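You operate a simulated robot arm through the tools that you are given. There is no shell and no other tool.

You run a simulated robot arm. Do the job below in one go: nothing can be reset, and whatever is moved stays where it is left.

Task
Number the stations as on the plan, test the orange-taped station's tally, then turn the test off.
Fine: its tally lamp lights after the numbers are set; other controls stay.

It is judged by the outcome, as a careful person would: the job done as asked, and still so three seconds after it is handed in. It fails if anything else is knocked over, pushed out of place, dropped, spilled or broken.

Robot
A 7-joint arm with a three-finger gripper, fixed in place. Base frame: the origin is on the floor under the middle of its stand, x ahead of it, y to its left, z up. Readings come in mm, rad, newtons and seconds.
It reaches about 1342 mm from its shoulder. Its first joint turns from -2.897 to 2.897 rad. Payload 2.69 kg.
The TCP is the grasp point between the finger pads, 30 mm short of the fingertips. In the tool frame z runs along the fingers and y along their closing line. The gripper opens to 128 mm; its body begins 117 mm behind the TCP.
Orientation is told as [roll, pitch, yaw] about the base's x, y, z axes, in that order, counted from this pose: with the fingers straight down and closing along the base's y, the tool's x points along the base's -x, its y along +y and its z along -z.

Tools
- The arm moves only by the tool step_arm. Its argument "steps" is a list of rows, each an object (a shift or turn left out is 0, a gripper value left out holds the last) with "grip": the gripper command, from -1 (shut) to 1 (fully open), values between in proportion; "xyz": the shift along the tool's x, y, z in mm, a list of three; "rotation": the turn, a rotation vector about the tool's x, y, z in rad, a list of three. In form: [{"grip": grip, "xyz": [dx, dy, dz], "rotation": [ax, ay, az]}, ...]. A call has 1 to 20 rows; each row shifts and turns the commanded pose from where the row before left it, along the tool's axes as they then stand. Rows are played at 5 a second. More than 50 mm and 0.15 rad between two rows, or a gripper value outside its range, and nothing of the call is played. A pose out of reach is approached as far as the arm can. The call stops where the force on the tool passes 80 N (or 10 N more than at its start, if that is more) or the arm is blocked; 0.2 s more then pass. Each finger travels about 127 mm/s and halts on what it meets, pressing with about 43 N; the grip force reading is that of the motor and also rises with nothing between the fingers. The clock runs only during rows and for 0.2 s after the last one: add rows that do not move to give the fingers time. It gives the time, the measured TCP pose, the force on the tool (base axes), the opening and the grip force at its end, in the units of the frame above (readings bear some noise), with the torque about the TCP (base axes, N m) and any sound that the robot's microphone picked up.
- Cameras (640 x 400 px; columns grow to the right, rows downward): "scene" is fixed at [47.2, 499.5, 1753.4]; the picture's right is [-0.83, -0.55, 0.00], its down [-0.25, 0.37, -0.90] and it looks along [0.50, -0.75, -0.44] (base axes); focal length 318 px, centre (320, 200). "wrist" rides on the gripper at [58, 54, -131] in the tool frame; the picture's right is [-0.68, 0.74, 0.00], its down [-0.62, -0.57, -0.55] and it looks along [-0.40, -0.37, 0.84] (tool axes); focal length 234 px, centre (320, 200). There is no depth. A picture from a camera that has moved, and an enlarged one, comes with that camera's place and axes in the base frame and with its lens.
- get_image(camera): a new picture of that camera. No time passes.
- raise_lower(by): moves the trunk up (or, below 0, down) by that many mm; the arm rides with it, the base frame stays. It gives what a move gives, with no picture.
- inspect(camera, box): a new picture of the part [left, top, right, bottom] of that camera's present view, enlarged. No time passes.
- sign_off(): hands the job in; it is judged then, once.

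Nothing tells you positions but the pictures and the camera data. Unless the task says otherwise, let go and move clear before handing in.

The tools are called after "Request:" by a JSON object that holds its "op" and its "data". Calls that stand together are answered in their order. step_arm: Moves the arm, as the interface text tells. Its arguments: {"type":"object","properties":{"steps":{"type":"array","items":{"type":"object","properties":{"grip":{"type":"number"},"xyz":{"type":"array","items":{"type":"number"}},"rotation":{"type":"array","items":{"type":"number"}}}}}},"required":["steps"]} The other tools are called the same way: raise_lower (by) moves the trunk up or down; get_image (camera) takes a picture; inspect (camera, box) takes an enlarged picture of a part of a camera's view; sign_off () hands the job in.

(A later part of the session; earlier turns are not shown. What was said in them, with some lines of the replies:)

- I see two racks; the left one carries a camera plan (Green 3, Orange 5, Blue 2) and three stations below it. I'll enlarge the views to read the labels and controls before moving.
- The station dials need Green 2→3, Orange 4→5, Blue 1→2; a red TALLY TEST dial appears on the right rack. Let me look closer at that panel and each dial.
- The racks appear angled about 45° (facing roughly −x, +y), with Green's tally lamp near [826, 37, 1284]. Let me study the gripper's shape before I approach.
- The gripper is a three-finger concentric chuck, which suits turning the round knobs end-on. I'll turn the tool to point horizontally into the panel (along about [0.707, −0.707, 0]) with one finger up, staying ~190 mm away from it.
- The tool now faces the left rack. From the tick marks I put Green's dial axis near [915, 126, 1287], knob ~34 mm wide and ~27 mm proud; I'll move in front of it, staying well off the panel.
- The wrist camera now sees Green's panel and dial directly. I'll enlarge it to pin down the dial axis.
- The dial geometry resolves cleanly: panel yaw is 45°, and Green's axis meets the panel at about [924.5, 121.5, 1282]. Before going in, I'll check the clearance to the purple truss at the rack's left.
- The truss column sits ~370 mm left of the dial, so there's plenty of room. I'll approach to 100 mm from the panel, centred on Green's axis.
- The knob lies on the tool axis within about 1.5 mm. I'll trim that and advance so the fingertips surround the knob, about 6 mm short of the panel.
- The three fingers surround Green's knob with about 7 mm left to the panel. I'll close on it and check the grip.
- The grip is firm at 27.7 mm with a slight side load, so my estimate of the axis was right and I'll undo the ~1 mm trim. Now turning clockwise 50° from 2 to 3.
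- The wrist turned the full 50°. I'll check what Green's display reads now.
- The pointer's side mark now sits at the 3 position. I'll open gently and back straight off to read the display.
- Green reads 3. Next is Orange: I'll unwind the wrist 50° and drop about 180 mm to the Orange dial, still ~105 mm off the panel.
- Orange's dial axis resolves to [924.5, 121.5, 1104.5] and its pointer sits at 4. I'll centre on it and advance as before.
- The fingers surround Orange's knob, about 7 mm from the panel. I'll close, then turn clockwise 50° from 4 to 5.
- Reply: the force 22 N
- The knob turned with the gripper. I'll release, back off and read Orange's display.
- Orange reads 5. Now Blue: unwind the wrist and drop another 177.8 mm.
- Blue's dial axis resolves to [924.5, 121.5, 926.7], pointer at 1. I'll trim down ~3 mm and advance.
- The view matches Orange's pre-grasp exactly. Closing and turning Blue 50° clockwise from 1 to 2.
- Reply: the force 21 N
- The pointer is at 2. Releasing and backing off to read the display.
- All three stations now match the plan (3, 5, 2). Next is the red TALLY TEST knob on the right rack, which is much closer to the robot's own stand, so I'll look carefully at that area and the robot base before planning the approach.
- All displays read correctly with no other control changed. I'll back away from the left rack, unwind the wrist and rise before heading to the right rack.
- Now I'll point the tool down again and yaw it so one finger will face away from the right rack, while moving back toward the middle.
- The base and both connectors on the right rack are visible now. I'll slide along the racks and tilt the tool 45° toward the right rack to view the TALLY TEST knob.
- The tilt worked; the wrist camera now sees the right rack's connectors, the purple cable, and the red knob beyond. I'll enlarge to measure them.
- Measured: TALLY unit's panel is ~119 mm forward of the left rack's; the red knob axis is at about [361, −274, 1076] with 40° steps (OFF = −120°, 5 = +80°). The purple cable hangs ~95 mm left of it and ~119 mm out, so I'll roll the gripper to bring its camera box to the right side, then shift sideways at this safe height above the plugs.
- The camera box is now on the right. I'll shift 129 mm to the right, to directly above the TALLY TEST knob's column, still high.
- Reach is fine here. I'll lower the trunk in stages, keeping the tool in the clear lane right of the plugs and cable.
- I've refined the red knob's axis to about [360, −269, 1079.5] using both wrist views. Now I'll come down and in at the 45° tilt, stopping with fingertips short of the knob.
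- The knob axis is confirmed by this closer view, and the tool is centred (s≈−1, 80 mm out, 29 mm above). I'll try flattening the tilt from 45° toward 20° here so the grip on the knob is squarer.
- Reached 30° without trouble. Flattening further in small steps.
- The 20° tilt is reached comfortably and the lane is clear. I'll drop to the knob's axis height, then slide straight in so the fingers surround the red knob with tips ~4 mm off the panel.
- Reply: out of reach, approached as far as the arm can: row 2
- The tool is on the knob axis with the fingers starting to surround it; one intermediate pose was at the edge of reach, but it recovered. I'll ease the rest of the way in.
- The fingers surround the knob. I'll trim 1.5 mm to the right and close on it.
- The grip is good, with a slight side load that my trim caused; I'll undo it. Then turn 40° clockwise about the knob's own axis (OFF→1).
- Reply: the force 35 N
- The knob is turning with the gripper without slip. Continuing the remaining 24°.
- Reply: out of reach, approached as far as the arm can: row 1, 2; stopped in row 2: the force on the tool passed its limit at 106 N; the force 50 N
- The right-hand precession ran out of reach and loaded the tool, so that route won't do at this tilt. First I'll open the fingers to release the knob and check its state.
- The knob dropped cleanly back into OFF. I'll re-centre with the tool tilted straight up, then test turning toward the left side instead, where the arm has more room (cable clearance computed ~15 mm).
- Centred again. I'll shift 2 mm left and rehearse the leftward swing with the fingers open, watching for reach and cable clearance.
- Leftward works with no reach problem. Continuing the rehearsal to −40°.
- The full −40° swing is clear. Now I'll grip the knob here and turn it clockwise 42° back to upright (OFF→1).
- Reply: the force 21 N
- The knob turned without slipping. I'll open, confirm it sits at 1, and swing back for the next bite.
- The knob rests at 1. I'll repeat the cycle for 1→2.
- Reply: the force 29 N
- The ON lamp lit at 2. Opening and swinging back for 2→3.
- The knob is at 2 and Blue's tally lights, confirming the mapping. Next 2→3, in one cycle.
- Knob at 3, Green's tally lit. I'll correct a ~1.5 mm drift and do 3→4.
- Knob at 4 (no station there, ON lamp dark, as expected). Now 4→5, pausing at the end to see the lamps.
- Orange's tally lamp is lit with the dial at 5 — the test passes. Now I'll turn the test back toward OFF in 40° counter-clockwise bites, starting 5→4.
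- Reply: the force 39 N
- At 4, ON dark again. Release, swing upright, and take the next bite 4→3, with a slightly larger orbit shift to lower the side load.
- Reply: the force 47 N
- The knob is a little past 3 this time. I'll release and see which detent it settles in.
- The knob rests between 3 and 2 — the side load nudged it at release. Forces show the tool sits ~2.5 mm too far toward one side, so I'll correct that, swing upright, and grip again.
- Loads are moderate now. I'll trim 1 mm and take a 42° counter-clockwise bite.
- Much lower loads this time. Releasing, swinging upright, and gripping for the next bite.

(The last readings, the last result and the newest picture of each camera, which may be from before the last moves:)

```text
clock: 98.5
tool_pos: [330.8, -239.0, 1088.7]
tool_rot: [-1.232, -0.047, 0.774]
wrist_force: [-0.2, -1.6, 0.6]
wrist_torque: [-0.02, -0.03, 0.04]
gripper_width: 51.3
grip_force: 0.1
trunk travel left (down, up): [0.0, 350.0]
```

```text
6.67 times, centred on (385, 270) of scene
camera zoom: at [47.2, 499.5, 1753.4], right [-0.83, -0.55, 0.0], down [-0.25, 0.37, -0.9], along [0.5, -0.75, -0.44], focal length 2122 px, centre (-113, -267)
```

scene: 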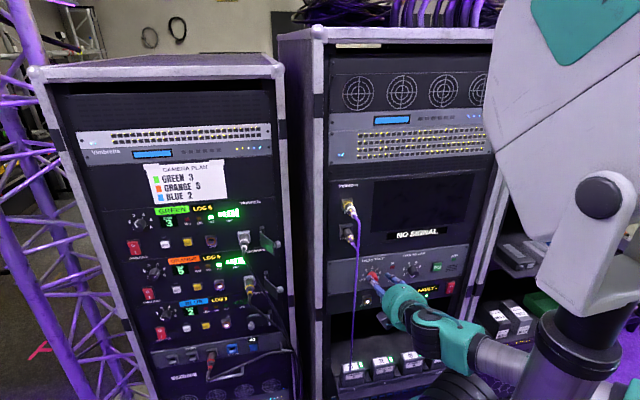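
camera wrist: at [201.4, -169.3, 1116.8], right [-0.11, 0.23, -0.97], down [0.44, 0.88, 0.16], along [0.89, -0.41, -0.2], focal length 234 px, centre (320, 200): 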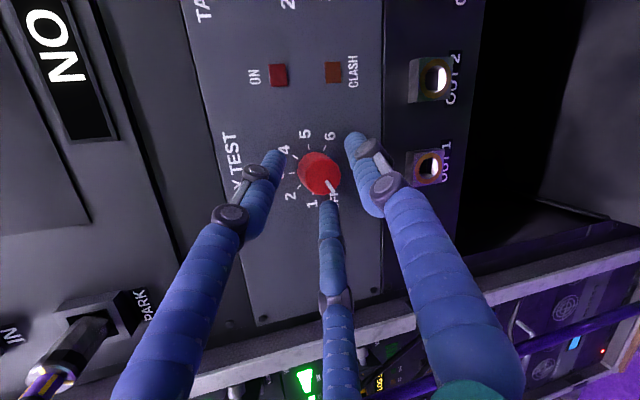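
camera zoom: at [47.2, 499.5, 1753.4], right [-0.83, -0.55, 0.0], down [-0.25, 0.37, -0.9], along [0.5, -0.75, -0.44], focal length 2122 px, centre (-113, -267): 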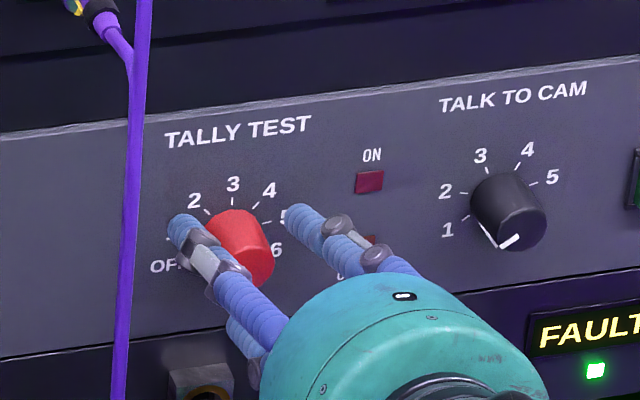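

The knob is between 2 and 1 and stays put. Taking the next 42° counter-clockwise bite.

Request:
{"op": "step_arm", "data": {"steps": [{"grip": -1}, {"grip": -1}, {"grip": -1}, {"xyz": [-1.2, 0, 0], "rotation": [0, 0.0501, -0.1378]}, {"xyz": [-1.2, 0, 0], "rotation": [0, 0.0501, -0.1378]}, {"xyz": [-1.2, 0, 0], "rotation": [0, 0.0501, -0.1378]}, {"xyz": [-1.2, 0, 0], "rotation": [0, 0.0501, -0.1378]}, {"xyz": [-1.2, 0, 0], "rotation": [0, 0.0501, -0.1378]}, {}]}}

Request:
{"op": "inspect", "data": {"camera": "wrist", "box": [220, 100, 400, 220]}}

Request:
{"op": "inspect", "data": {"camera": "scene", "box": [345, 240, 425, 300]}}

```text
clock: 100.5
tool_pos: [335.3, -234.6, 1086.0]
tool_rot: [-1.232, 0.691, 0.769]
wrist_force: [-3.4, 6.4, -9.1]
wrist_torque: [0.17, 0.06, 0.2]
gripper_width: 29.0
grip_force: 45.2
trunk travel left (down, up): [0.0, 350.0]
```

```text
3.33 times, centred on (310, 160) of wrist
camera zoom: at [200.1, -166.8, 1116.7], right [-0.11, 0.23, -0.97], down [0.44, 0.88, 0.16], along [0.89, -0.41, -0.2], focal length 781 px, centre (353, 333)
```

zoom: 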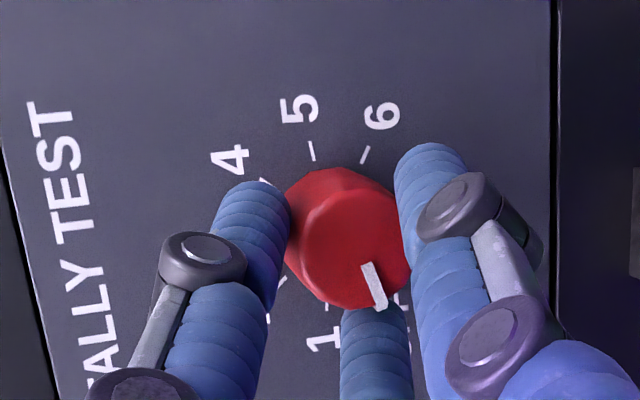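

```text
6.67 times, centred on (385, 270) of scene
camera zoom: at [47.2, 499.5, 1753.4], right [-0.83, -0.55, 0.0], down [-0.25, 0.37, -0.9], along [0.5, -0.75, -0.44], focal length 2122 px, centre (-113, -267)
```

zoom: 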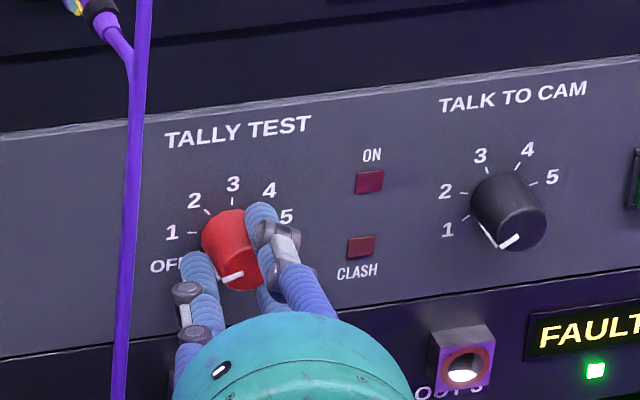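

About 19° short of OFF. I'll release, back off 20°, re-grip, and turn that last bit.

Request:
{"op": "step_arm", "data": {"steps": [{"grip": -0.2}, {"grip": -0.2}, {"grip": -0.2}, {"xyz": [0.95, 0, 0], "rotation": [0, -0.0408, 0.1121]}, {"xyz": [0.95, 0, 0], "rotation": [0, -0.0408, 0.1121]}, {"xyz": [0.95, 0, 0], "rotation": [0, -0.0408, 0.1121]}, {}]}}

Request:
{"op": "inspect", "data": {"camera": "wrist", "box": [220, 100, 400, 220]}}

Request:
{"op": "inspect", "data": {"camera": "scene", "box": [345, 240, 425, 300]}}

```text
clock: 102.1
tool_pos: [332.7, -235.7, 1088.2]
tool_rot: [-1.233, 0.331, 0.769]
wrist_force: [-0.5, -0.1, 0.0]
wrist_torque: [0.01, -0.01, 0.0]
gripper_width: 51.3
grip_force: 0.0
trunk travel left (down, up): [0.0, 350.0]
```

```text
3.33 times, centred on (310, 160) of wrist
camera zoom: at [192.6, -174.9, 1099.2], right [0.13, 0.47, -0.88], down [0.35, 0.8, 0.48], along [0.93, -0.37, -0.06], focal length 781 px, centre (353, 333)
```

zoom: 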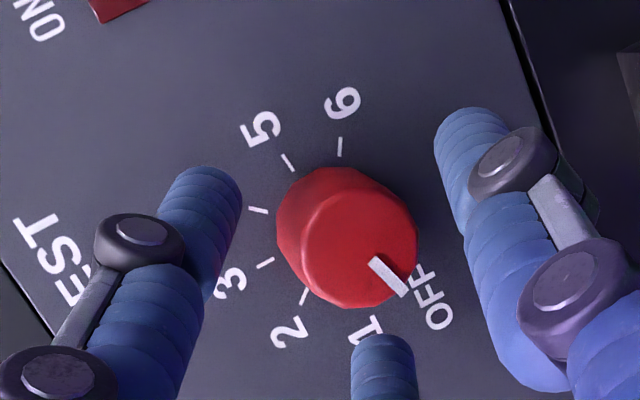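

```text
6.67 times, centred on (385, 270) of scene
camera zoom: at [47.2, 499.5, 1753.4], right [-0.83, -0.55, 0.0], down [-0.25, 0.37, -0.9], along [0.5, -0.75, -0.44], focal length 2122 px, centre (-113, -267)
```

zoom: 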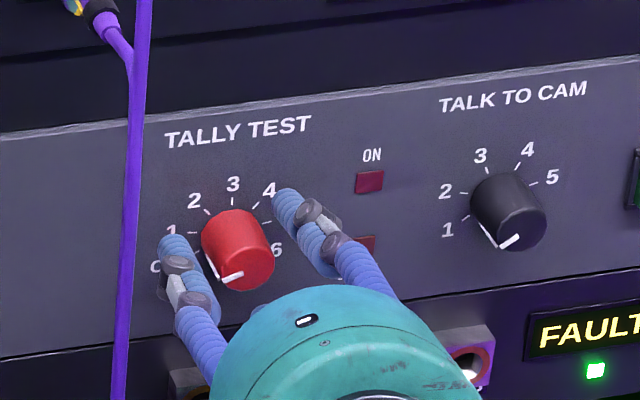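

Request:
{"op": "step_arm", "data": {"steps": [{"grip": -1}, {"grip": -1}, {"grip": -1}, {"xyz": [-0.95, 0, 0], "rotation": [0, 0.0408, -0.1121]}, {"xyz": [-0.95, 0, 0], "rotation": [0, 0.0408, -0.1121]}, {"xyz": [-0.95, 0, 0], "rotation": [0, 0.0408, -0.1121]}, {}]}}

Request:
{"op": "inspect", "data": {"camera": "wrist", "box": [220, 100, 400, 220]}}

Request:
{"op": "inspect", "data": {"camera": "scene", "box": [345, 240, 425, 300]}}

```text
clock: 103.7
tool_pos: [334.2, -234.2, 1087.2]
tool_rot: [-1.233, 0.691, 0.769]
wrist_force: [-7.8, 5.9, -9.1]
wrist_torque: [0.43, -0.09, 0.12]
gripper_width: 28.9
grip_force: 44.7
trunk travel left (down, up): [0.0, 350.0]
```

```text
3.33 times, centred on (310, 160) of wrist
camera zoom: at [200.0, -166.9, 1116.8], right [-0.11, 0.23, -0.97], down [0.44, 0.88, 0.16], along [0.89, -0.41, -0.2], focal length 781 px, centre (353, 333)
```

zoom: 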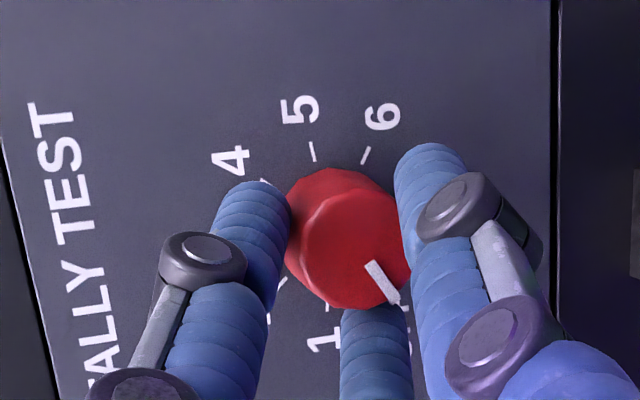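

```text
6.67 times, centred on (385, 270) of scene
camera zoom: at [47.2, 499.5, 1753.4], right [-0.83, -0.55, 0.0], down [-0.25, 0.37, -0.9], along [0.5, -0.75, -0.44], focal length 2122 px, centre (-113, -267)
```

zoom: 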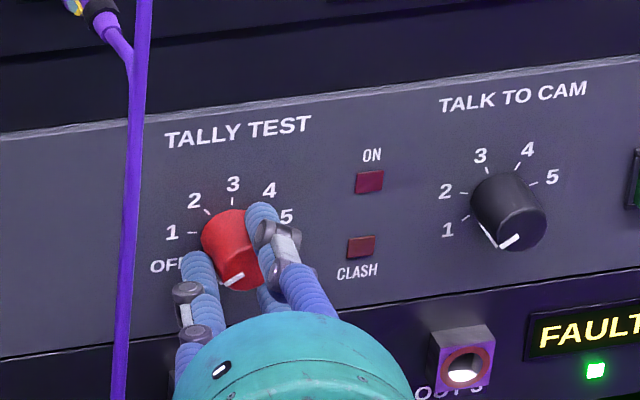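

Pointer is essentially at OFF. Releasing and looking.

Request:
{"op": "step_arm", "data": {"steps": [{"grip": -0.2}, {"grip": -0.2}, {"grip": -0.2}, {"xyz": [0.95, 0, 0], "rotation": [0, -0.0408, 0.1121]}, {"xyz": [0.95, 0, 0], "rotation": [0, -0.0408, 0.1121]}, {"xyz": [0.95, 0, 0], "rotation": [0, -0.0408, 0.1121]}, {}]}}

Request:
{"op": "inspect", "data": {"camera": "wrist", "box": [220, 100, 400, 220]}}

Request:
{"op": "inspect", "data": {"camera": "scene", "box": [355, 250, 419, 290]}}

```text
clock: 105.3
tool_pos: [332.7, -236.4, 1087.4]
tool_rot: [-1.231, 0.331, 0.774]
wrist_force: [0.4, -0.2, -0.4]
wrist_torque: [0.02, -0.01, -0.01]
gripper_width: 51.1
grip_force: 0.1
trunk travel left (down, up): [0.0, 350.0]
```

```text
3.33 times, centred on (310, 160) of wrist
camera zoom: at [192.7, -174.9, 1099.5], right [0.13, 0.46, -0.88], down [0.35, 0.8, 0.48], along [0.93, -0.37, -0.06], focal length 781 px, centre (353, 333)
```

zoom: 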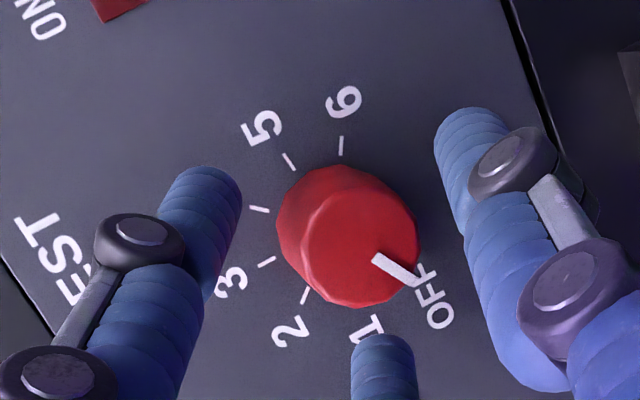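

```text
10.00 times, centred on (387, 270) of scene
camera zoom: at [47.2, 499.5, 1753.4], right [-0.83, -0.55, 0.0], down [-0.25, 0.37, -0.9], along [0.5, -0.75, -0.44], focal length 3183 px, centre (-350, -500)
```

zoom: 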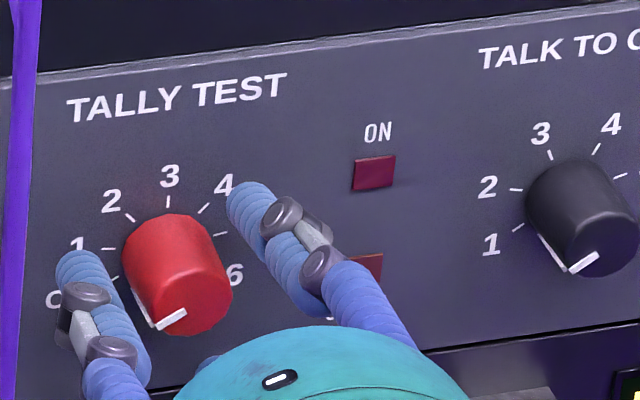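

The pointer and lamps match the original OFF picture exactly; the ON lamp is dark. Now I'll back straight out along the knob's axis, fingers open.

Request:
{"op": "step_arm", "data": {"steps": [{"xyz": [0, 3.42, -9.4]}, {"xyz": [0, 3.42, -9.4]}, {}]}}

Request:
{"op": "inspect", "data": {"camera": "wrist", "box": [220, 100, 400, 220]}}

```text
clock: 106.1
tool_pos: [319.3, -222.8, 1087.6]
tool_rot: [-1.232, 0.332, 0.774]
wrist_force: [-0.2, 0.4, 0.0]
wrist_torque: [0.02, 0.0, -0.04]
gripper_width: 51.5
grip_force: 0.0
trunk travel left (down, up): [0.0, 350.0]
```

```text
3.33 times, centred on (310, 160) of wrist
camera zoom: at [178.8, -160.7, 1099.0], right [0.13, 0.46, -0.88], down [0.35, 0.8, 0.48], along [0.93, -0.37, -0.06], focal length 781 px, centre (353, 333)
```

zoom: 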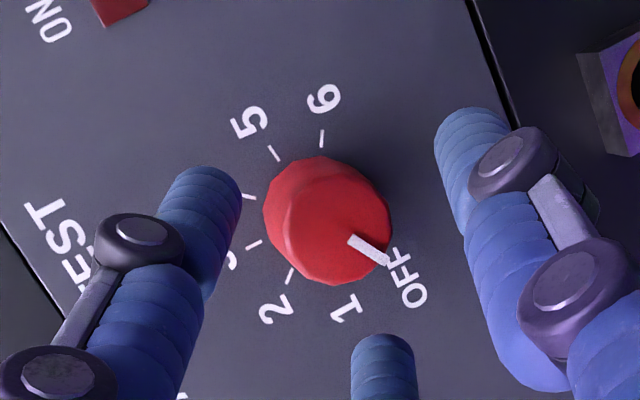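

Request:
{"op": "step_arm", "data": {"steps": [{"xyz": [0, 3.42, -9.4]}, {"xyz": [0, 1.7, -4.7]}, {}]}}

Request:
{"op": "inspect", "data": {"camera": "scene", "box": [330, 200, 490, 300]}}

Request:
{"op": "get_image", "data": {"camera": "wrist"}}

```text
clock: 106.9
tool_pos: [310.3, -210.9, 1088.2]
tool_rot: [-1.23, 0.331, 0.772]
wrist_force: [-0.5, -1.0, -0.3]
wrist_torque: [0.0, -0.02, -0.03]
gripper_width: 51.2
grip_force: 0.1
trunk travel left (down, up): [0.0, 350.0]
```

```text
4.00 times, centred on (410, 250) of scene
camera zoom: at [47.2, 499.5, 1753.4], right [-0.83, -0.55, 0.0], down [-0.25, 0.37, -0.9], along [0.5, -0.75, -0.44], focal length 1273 px, centre (-40, 0)
```

zoom: 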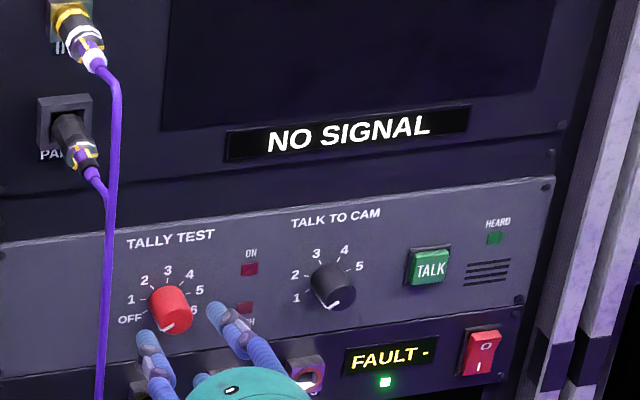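

```text
taken
camera wrist: at [168.4, -149.7, 1099.4], right [0.13, 0.46, -0.88], down [0.35, 0.8, 0.48], along [0.93, -0.37, -0.06], focal length 234 px, centre (320, 200)
```

wrist: 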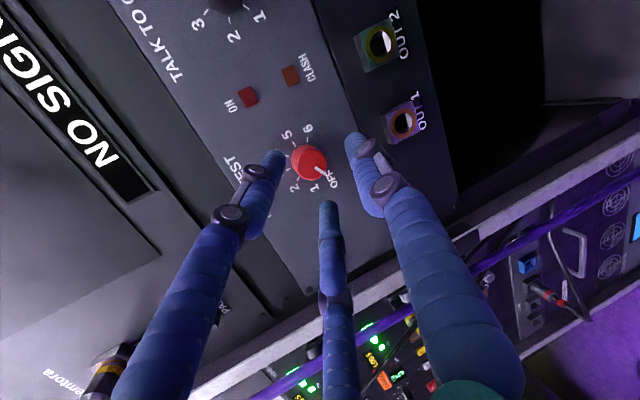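

Clear of the knob. Now retracing my way out: up 25 mm, untwist, and tilt back to 45°.

Request:
{"op": "step_arm", "data": {"steps": [{"xyz": [8.1, -22.2, -8.1]}, {"rotation": [0, -0.0381, 0.1048]}, {"rotation": [0, -0.0381, 0.1048]}, {"rotation": [0, -0.0381, 0.1048]}, {"rotation": [-0.1091, 0, 0]}, {"rotation": [-0.1091, 0, 0]}, {"rotation": [-0.1091, 0, 0]}, {"rotation": [-0.1091, 0, 0]}, {}]}}

Request:
{"op": "get_image", "data": {"camera": "scene"}}

Request:
{"op": "get_image", "data": {"camera": "wrist"}}

```text
clock: 108.9
tool_pos: [309.5, -211.5, 1113.4]
tool_rot: [-0.794, -0.003, 0.773]
wrist_force: [-0.2, -0.7, -0.1]
wrist_torque: [-0.01, -0.04, -0.04]
gripper_width: 51.0
grip_force: 0.2
trunk travel left (down, up): [0.0, 350.0]
```

```text
taken
```

scene: 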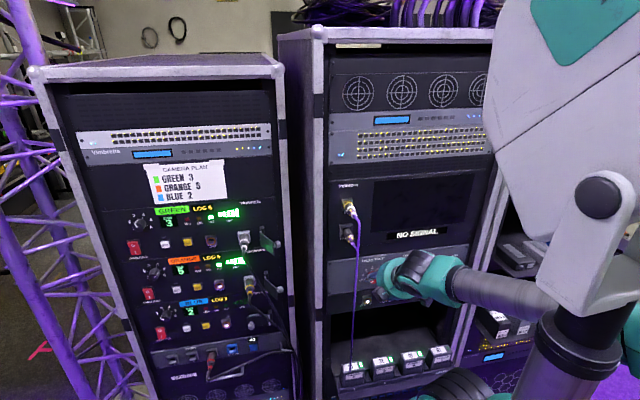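

```text
taken
camera wrist: at [175.1, -158.0, 1165.1], right [0.12, 0.84, -0.52], down [0.44, 0.43, 0.79], along [0.89, -0.33, -0.32], focal length 234 px, centre (320, 200)
```

wrist: 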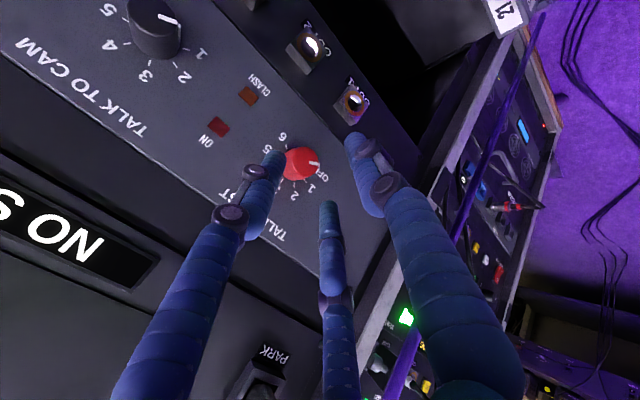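

Retracing outward and up, away from the panel.

Request:
{"op": "step_arm", "data": {"steps": [{"xyz": [1, -6.9, -32.4]}, {"xyz": [1, -6.9, -32.4]}, {"xyz": [1, -6.9, -32.4]}, {"xyz": [1, -6.9, -32.4]}, {"xyz": [1, -6.9, -32.4]}, {}]}}

Request:
{"op": "raise_lower", "data": {"by": 175}}

Request:
{"op": "get_image", "data": {"camera": "scene"}}

Request:
{"op": "inspect", "data": {"camera": "scene", "box": [120, 190, 280, 330]}}

Request:
{"op": "inspect", "data": {"camera": "scene", "box": [330, 190, 490, 310]}}

```text
clock: 110.3
tool_pos: [241.4, -150.3, 1251.5]
tool_rot: [-0.794, -0.003, 0.775]
wrist_force: [0.5, 0.1, 0.6]
wrist_torque: [0.01, -0.02, 0.02]
gripper_width: 51.1
grip_force: 0.0
trunk travel left (down, up): [0.0, 350.0]
```

```text
clock: 112.2
tool_pos: [240.2, -149.9, 1425.5]
tool_rot: [-0.794, -0.004, 0.775]
wrist_force: [0.6, 0.2, -0.5]
wrist_torque: [0.0, 0.03, 0.01]
gripper_width: 51.1
grip_force: 0.1
trunk travel left (down, up): [-175.0, 175.0]
```

```text
taken
```

scene: 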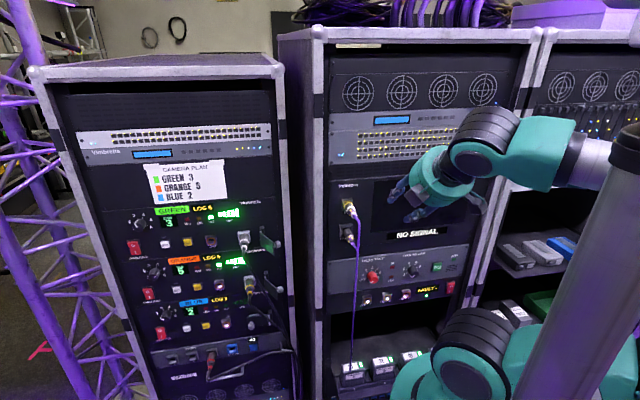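

```text
2.86 times, centred on (200, 260) of scene
camera zoom: at [47.2, 499.5, 1753.4], right [-0.83, -0.55, 0.0], down [-0.25, 0.37, -0.9], along [0.5, -0.75, -0.44], focal length 910 px, centre (663, 29)
```

zoom: 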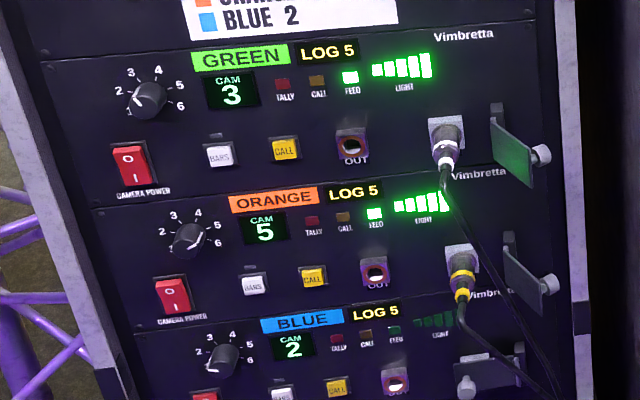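

```text
3.33 times, centred on (410, 250) of scene
camera zoom: at [47.2, 499.5, 1753.4], right [-0.83, -0.55, 0.0], down [-0.25, 0.37, -0.9], along [0.5, -0.75, -0.44], focal length 1061 px, centre (20, 33)
```

zoom: 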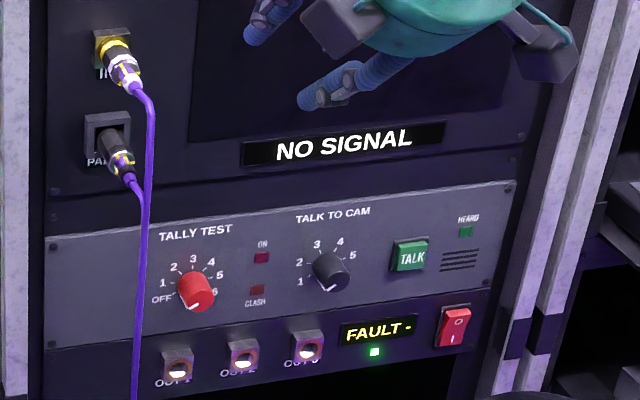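

Everything is back and clear; one last close comparison of the TALLY TEST pointer and the station dials.

Request:
{"op": "inspect", "data": {"camera": "scene", "box": [355, 250, 419, 290]}}

Request:
{"op": "inspect", "data": {"camera": "scene", "box": [115, 200, 195, 250]}}

Request:
{"op": "inspect", "data": {"camera": "scene", "box": [130, 250, 210, 300]}}

Request:
{"op": "inspect", "data": {"camera": "scene", "box": [140, 290, 220, 340]}}

```text
10.00 times, centred on (387, 270) of scene
camera zoom: at [47.2, 499.5, 1753.4], right [-0.83, -0.55, 0.0], down [-0.25, 0.37, -0.9], along [0.5, -0.75, -0.44], focal length 3183 px, centre (-350, -500)
```

zoom: 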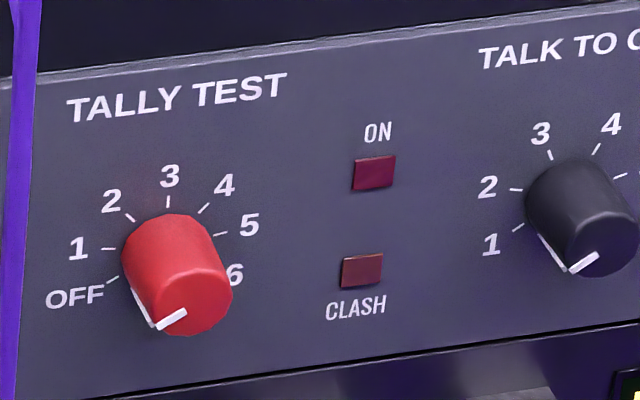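

```text
8.00 times, centred on (155, 225) of scene
camera zoom: at [47.2, 499.5, 1753.4], right [-0.83, -0.55, 0.0], down [-0.25, 0.37, -0.9], along [0.5, -0.75, -0.44], focal length 2547 px, centre (1640, 0)
```

zoom: 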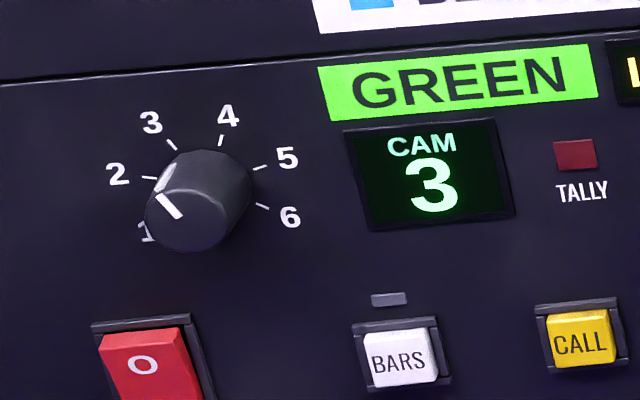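

```text
8.00 times, centred on (170, 275) of scene
camera zoom: at [47.2, 499.5, 1753.4], right [-0.83, -0.55, 0.0], down [-0.25, 0.37, -0.9], along [0.5, -0.75, -0.44], focal length 2547 px, centre (1520, -400)
```

zoom: 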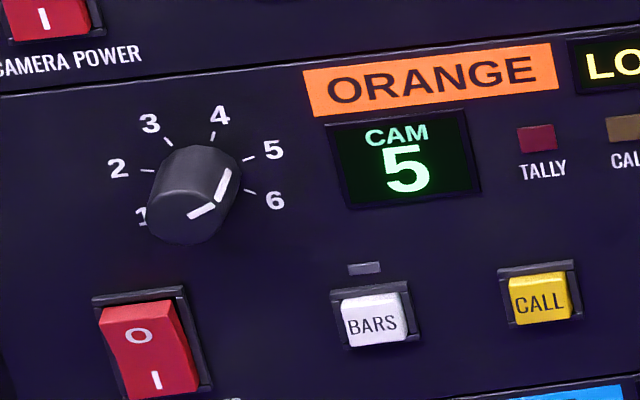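

```text
8.00 times, centred on (180, 315) of scene
camera zoom: at [47.2, 499.5, 1753.4], right [-0.83, -0.55, 0.0], down [-0.25, 0.37, -0.9], along [0.5, -0.75, -0.44], focal length 2547 px, centre (1440, -720)
```

zoom: 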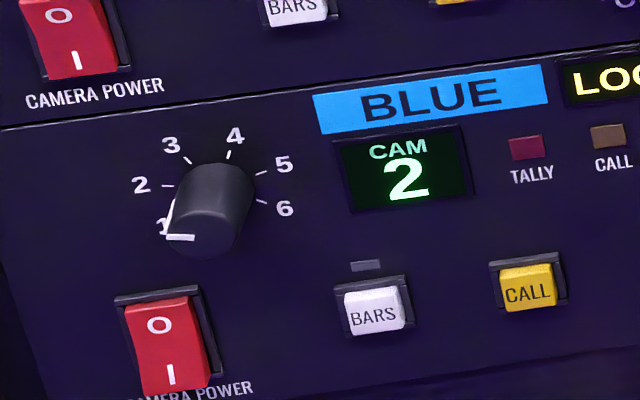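

Everything I can see is as asked: Green reads 3, Orange 5 and Blue 2. Orange's tally lamp lit with the test dial at 5, after the numbers were set. TALLY TEST is back at OFF with ON and CLASH dark, no other control was touched, and the arm is clear and open. I'm handing in the job.

Request:
{"op": "sign_off", "data": {}}

```text
The job is handed in.
```

The job is finished and handed in. The stations are numbered as on the plan, Orange's tally was tested and lit, and the test is off again.

- **Station numbers:** the displays read Green 3, Orange 5 and Blue 2. I set all three before starting the test.
- **Tally test:** Orange's tally lamp lit with the red TALLY TEST dial at 5. To reach 5 the dial passed through 2 and 3, so Blue's and Green's tallies also lit briefly on the way.
- **Test off:** the dial is back at OFF, its pointer matches the starting picture, and the ON and CLASH lamps are dark.
- **Dial handling:** an early try at the TALLY TEST dial pressed on it past the arm's 80 N force limit (106 N) before the arm stopped. The dial dropped back to OFF and worked normally afterwards.
- **Everything else:** I turned no other control, and the later pictures show nothing knocked over or out of place. The gripper is open and clear of both racks.
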